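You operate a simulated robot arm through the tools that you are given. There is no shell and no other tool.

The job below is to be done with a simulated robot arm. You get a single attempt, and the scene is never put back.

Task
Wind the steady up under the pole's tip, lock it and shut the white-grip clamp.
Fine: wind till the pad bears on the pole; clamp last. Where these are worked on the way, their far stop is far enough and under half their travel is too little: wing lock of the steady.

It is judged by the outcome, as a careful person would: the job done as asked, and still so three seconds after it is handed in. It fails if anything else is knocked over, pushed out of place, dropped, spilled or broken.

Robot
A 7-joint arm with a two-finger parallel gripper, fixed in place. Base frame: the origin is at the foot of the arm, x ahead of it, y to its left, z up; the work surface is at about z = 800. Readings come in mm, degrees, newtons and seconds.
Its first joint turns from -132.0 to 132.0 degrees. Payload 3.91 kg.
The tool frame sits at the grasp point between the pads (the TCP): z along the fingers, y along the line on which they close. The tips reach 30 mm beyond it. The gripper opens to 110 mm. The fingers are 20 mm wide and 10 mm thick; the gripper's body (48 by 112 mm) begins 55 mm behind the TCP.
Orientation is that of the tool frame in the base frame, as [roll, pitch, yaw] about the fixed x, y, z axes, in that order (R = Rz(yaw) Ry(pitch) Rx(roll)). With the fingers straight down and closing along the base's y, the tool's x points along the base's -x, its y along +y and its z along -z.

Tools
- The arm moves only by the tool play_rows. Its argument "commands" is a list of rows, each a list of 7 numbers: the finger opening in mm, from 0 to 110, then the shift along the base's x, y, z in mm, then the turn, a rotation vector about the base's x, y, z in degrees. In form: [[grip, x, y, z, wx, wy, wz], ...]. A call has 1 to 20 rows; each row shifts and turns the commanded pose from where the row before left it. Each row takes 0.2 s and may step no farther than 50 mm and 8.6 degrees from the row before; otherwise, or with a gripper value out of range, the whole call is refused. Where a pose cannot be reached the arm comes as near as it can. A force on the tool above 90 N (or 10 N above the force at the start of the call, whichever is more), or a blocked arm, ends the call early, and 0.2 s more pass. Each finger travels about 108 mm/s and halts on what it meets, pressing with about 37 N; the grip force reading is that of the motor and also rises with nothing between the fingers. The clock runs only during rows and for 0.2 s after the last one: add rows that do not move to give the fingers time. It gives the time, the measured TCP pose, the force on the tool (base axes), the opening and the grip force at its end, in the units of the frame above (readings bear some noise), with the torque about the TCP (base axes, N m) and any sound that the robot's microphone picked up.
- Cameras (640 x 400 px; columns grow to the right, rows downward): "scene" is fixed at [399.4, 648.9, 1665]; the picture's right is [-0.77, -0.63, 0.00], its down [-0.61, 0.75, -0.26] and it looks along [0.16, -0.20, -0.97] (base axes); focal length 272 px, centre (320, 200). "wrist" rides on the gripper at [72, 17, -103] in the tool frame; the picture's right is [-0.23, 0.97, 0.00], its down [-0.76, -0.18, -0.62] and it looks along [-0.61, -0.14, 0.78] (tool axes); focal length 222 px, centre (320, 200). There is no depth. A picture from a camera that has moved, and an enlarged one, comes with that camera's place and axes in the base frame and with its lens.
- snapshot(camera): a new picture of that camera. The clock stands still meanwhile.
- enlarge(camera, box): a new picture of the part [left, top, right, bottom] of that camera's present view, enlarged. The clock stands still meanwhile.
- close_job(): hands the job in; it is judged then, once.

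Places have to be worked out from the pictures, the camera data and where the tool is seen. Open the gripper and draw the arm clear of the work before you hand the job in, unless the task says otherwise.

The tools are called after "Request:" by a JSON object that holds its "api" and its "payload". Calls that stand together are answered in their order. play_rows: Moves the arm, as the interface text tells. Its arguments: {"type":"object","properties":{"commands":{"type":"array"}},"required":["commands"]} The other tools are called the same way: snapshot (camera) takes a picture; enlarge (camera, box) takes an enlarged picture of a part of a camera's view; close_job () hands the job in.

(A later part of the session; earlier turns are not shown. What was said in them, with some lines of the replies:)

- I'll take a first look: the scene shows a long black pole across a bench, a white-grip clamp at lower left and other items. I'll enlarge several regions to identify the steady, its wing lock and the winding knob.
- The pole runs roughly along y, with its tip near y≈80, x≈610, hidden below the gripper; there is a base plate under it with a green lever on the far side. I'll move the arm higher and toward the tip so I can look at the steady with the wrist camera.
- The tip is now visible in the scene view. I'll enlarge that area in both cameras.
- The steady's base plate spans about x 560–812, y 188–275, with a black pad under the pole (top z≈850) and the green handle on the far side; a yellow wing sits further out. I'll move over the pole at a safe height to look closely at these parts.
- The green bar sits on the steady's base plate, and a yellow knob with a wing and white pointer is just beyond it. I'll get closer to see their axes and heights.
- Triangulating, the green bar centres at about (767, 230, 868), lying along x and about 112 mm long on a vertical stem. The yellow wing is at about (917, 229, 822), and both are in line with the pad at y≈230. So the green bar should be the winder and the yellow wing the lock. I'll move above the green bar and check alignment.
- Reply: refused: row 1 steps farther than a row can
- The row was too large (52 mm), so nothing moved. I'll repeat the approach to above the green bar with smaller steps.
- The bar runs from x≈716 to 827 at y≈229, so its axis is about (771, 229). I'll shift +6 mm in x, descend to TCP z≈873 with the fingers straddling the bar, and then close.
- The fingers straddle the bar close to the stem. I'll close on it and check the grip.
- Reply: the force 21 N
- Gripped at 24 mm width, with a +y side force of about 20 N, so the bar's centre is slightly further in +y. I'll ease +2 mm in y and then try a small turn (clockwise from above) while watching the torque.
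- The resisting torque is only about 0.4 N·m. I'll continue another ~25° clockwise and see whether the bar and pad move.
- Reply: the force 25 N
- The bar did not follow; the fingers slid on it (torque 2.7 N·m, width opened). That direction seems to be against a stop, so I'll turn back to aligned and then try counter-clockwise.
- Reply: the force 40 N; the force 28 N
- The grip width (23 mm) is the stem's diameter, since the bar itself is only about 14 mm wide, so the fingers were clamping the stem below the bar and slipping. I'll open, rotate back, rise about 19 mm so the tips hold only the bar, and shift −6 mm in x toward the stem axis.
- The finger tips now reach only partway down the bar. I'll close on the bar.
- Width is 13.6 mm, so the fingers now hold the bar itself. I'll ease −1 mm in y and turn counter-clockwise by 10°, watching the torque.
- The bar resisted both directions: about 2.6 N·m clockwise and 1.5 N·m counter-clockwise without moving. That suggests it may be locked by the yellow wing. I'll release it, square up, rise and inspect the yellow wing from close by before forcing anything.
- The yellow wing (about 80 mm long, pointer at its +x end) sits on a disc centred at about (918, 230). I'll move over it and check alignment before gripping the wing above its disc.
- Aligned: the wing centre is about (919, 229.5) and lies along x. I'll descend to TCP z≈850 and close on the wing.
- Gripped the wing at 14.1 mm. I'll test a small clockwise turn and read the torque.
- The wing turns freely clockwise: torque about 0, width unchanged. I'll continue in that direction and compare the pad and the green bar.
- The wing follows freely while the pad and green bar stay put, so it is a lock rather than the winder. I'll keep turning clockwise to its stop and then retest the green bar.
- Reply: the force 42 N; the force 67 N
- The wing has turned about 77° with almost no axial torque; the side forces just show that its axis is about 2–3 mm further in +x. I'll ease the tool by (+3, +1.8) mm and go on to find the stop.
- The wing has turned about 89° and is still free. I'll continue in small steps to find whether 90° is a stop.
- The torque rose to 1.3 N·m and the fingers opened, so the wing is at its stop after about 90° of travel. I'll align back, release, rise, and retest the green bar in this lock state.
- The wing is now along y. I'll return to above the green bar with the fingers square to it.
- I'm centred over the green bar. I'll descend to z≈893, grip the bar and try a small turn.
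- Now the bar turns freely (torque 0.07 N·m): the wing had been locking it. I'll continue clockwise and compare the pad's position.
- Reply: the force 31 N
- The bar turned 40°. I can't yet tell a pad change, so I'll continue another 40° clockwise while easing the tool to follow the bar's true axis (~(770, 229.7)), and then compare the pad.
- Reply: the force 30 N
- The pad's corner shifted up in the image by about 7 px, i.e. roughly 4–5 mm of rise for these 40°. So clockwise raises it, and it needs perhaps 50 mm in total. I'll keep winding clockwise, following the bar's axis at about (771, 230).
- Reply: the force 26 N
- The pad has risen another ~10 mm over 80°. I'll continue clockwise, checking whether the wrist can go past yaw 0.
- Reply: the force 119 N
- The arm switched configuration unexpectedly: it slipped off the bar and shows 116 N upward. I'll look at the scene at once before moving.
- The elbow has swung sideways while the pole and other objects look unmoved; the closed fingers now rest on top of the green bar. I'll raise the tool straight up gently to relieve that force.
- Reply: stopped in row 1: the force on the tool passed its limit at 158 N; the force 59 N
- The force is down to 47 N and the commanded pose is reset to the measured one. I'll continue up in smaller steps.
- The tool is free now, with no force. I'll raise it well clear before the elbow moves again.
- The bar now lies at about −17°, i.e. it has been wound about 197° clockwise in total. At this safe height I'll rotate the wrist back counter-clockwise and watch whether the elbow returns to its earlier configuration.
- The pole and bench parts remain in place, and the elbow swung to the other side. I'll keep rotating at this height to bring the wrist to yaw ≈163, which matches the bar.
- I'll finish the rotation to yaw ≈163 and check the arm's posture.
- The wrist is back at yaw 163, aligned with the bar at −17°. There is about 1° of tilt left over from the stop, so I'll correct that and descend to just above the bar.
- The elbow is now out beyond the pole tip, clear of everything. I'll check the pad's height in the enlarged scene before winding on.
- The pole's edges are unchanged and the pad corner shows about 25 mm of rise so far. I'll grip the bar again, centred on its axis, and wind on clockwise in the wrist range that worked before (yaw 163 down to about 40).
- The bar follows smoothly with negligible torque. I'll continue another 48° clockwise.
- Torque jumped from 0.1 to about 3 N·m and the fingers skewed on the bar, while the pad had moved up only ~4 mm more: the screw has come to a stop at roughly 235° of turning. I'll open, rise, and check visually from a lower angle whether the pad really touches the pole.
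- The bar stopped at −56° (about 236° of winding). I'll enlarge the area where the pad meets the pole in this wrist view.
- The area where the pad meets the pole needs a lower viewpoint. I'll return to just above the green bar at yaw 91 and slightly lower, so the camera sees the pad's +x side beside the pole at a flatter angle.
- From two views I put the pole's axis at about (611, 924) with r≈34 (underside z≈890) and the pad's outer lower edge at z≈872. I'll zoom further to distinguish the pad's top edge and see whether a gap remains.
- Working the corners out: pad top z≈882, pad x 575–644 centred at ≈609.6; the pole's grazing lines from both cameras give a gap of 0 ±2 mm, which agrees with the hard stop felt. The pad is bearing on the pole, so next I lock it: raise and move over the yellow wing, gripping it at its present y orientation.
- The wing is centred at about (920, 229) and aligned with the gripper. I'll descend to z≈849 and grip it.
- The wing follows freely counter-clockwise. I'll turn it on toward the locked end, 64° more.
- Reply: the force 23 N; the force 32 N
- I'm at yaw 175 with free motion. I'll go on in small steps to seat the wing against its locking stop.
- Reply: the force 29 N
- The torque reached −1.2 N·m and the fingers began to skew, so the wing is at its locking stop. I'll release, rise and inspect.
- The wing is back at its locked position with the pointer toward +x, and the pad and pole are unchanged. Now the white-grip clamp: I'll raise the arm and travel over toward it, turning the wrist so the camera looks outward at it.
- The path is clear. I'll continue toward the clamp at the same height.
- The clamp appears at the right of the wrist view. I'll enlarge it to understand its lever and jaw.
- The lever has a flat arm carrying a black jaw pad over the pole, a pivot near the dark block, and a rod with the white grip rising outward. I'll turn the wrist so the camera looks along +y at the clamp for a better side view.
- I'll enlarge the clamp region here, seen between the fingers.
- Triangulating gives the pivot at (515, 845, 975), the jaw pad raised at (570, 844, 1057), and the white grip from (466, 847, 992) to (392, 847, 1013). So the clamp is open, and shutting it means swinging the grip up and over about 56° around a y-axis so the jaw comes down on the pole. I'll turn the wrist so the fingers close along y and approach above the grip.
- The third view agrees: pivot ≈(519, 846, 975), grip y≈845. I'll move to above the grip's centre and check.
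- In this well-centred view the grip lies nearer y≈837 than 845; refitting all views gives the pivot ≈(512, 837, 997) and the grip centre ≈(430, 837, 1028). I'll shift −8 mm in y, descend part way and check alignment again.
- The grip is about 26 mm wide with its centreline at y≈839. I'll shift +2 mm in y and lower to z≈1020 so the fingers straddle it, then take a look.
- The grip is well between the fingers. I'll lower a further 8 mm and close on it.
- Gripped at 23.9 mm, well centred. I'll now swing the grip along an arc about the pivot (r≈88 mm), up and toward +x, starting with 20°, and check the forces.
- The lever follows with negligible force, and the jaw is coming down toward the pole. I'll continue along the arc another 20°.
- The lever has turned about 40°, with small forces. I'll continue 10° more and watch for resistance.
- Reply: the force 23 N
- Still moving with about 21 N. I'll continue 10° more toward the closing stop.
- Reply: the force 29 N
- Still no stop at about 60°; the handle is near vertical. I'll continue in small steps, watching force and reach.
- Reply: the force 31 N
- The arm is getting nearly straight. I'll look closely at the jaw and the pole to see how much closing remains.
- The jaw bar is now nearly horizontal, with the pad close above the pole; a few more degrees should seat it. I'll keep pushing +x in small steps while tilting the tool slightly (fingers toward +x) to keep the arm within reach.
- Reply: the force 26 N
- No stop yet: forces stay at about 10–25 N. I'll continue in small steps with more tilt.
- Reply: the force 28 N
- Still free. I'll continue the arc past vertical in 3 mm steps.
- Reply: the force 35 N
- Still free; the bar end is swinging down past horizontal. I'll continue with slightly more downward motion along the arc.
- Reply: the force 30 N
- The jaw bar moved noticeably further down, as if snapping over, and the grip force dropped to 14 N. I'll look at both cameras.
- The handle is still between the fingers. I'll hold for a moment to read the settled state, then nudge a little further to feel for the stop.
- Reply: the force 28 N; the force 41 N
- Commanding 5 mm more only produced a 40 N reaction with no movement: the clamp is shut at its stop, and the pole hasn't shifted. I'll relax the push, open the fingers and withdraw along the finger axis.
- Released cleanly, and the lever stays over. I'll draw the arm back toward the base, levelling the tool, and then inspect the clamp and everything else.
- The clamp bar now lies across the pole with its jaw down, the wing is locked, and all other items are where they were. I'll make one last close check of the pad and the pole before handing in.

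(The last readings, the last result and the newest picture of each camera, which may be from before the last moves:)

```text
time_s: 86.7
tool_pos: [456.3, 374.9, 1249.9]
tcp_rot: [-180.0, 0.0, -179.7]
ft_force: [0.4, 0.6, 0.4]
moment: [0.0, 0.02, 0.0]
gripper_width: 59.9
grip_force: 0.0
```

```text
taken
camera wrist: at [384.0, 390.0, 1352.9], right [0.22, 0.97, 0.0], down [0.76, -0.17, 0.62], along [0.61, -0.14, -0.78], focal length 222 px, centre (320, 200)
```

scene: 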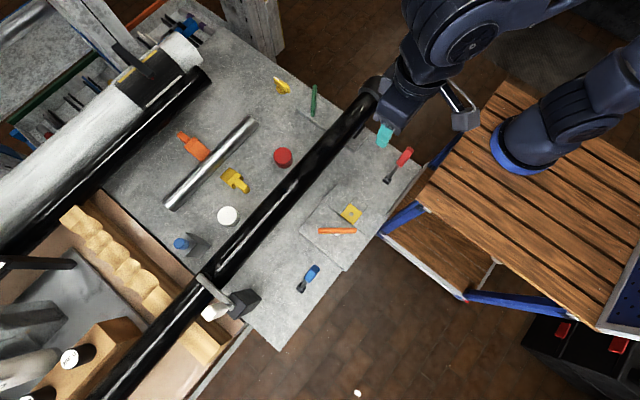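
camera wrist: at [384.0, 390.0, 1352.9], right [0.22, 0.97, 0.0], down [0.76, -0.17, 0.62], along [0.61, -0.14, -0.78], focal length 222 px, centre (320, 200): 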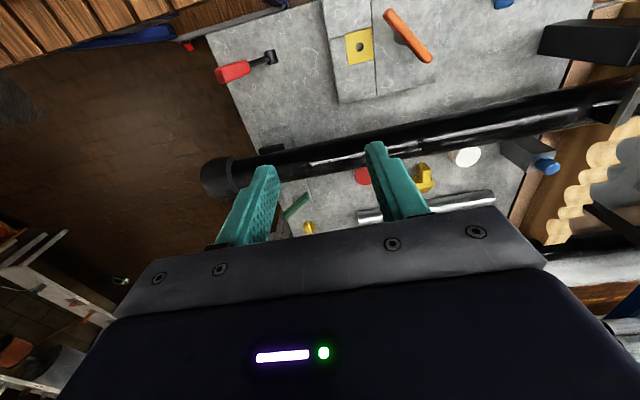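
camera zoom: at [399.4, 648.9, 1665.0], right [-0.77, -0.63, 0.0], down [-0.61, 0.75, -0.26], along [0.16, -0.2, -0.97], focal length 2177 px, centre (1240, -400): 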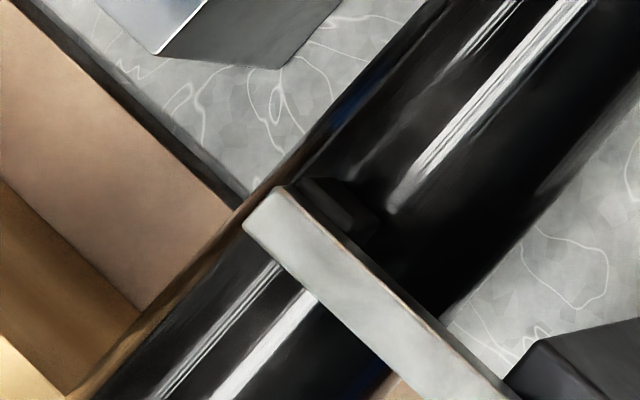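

The pad corner and pole edges are exactly where they were after winding, the jaw sits on the pole, and the lever holds by itself. I'll open the gripper fully and let things rest a moment before handing in.

Request:
{"api": "play_rows", "payload": {"commands": [[110, 0, 0, 10, 0, 0, 0], [110, 0, 0, 0, 0, 0, 0], [110, 0, 0, 0, 0, 0, 0], [110, 0, 0, 0, 0, 0, 0], [110, 0, 0, 0, 0, 0, 0]]}}

Request:
{"api": "snapshot", "payload": {"camera": "scene"}}

```text
time_s: 87.9
tool_pos: [456.4, 373.4, 1260.3]
tcp_rot: [180.0, 0.0, -179.7]
ft_force: [0.9, -0.1, -0.3]
moment: [-0.02, -0.01, -0.01]
gripper_width: 109.9
grip_force: 0.2
```

```text
taken
```

scene: 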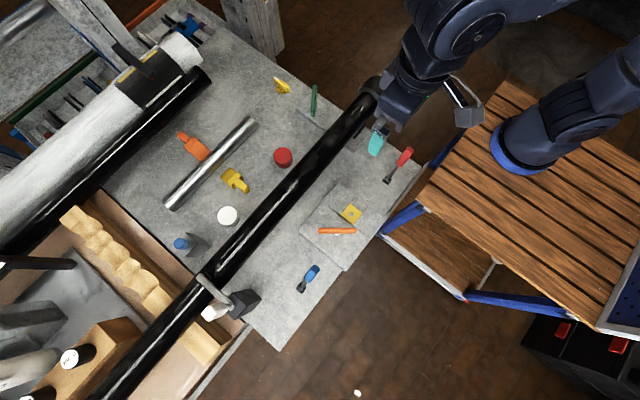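

The last picture shows the pad up under the pole, the wing locked, the clamp shut, and the arm clear with the gripper open. I'm handing the job in.

Request:
{"api": "close_job", "payload": {}}

```text
The job is handed in.
```

The steady is wound up under the pole's tip and locked, and the white-grip clamp is shut. I've handed the job in.

- **Steady:** The yellow wing had it locked at the start, so I turned the wing off first. I then wound the green bar about 236° clockwise until it stopped hard. From the pictures, the pad meets the pole with a gap of 0 ± 2 mm. I took that hard stop to be the pad bearing on the pole, but I did not get a low side view of the contact itself.
- **Wing lock:** It is turned back to its full stop, about 90° of travel.
- **Clamp:** I shut it last. The lever went over to a firm stop with the jaw down on the pole, and it stayed there after I let go.

**Slip while winding:** Partway through, the arm swung into a different posture. The closed fingers slid off the green bar and pressed on top of it, at up to about 158 N. I lifted clear and finished the winding from there. The pole and everything else on the bench looked unmoved in the pictures afterwards.
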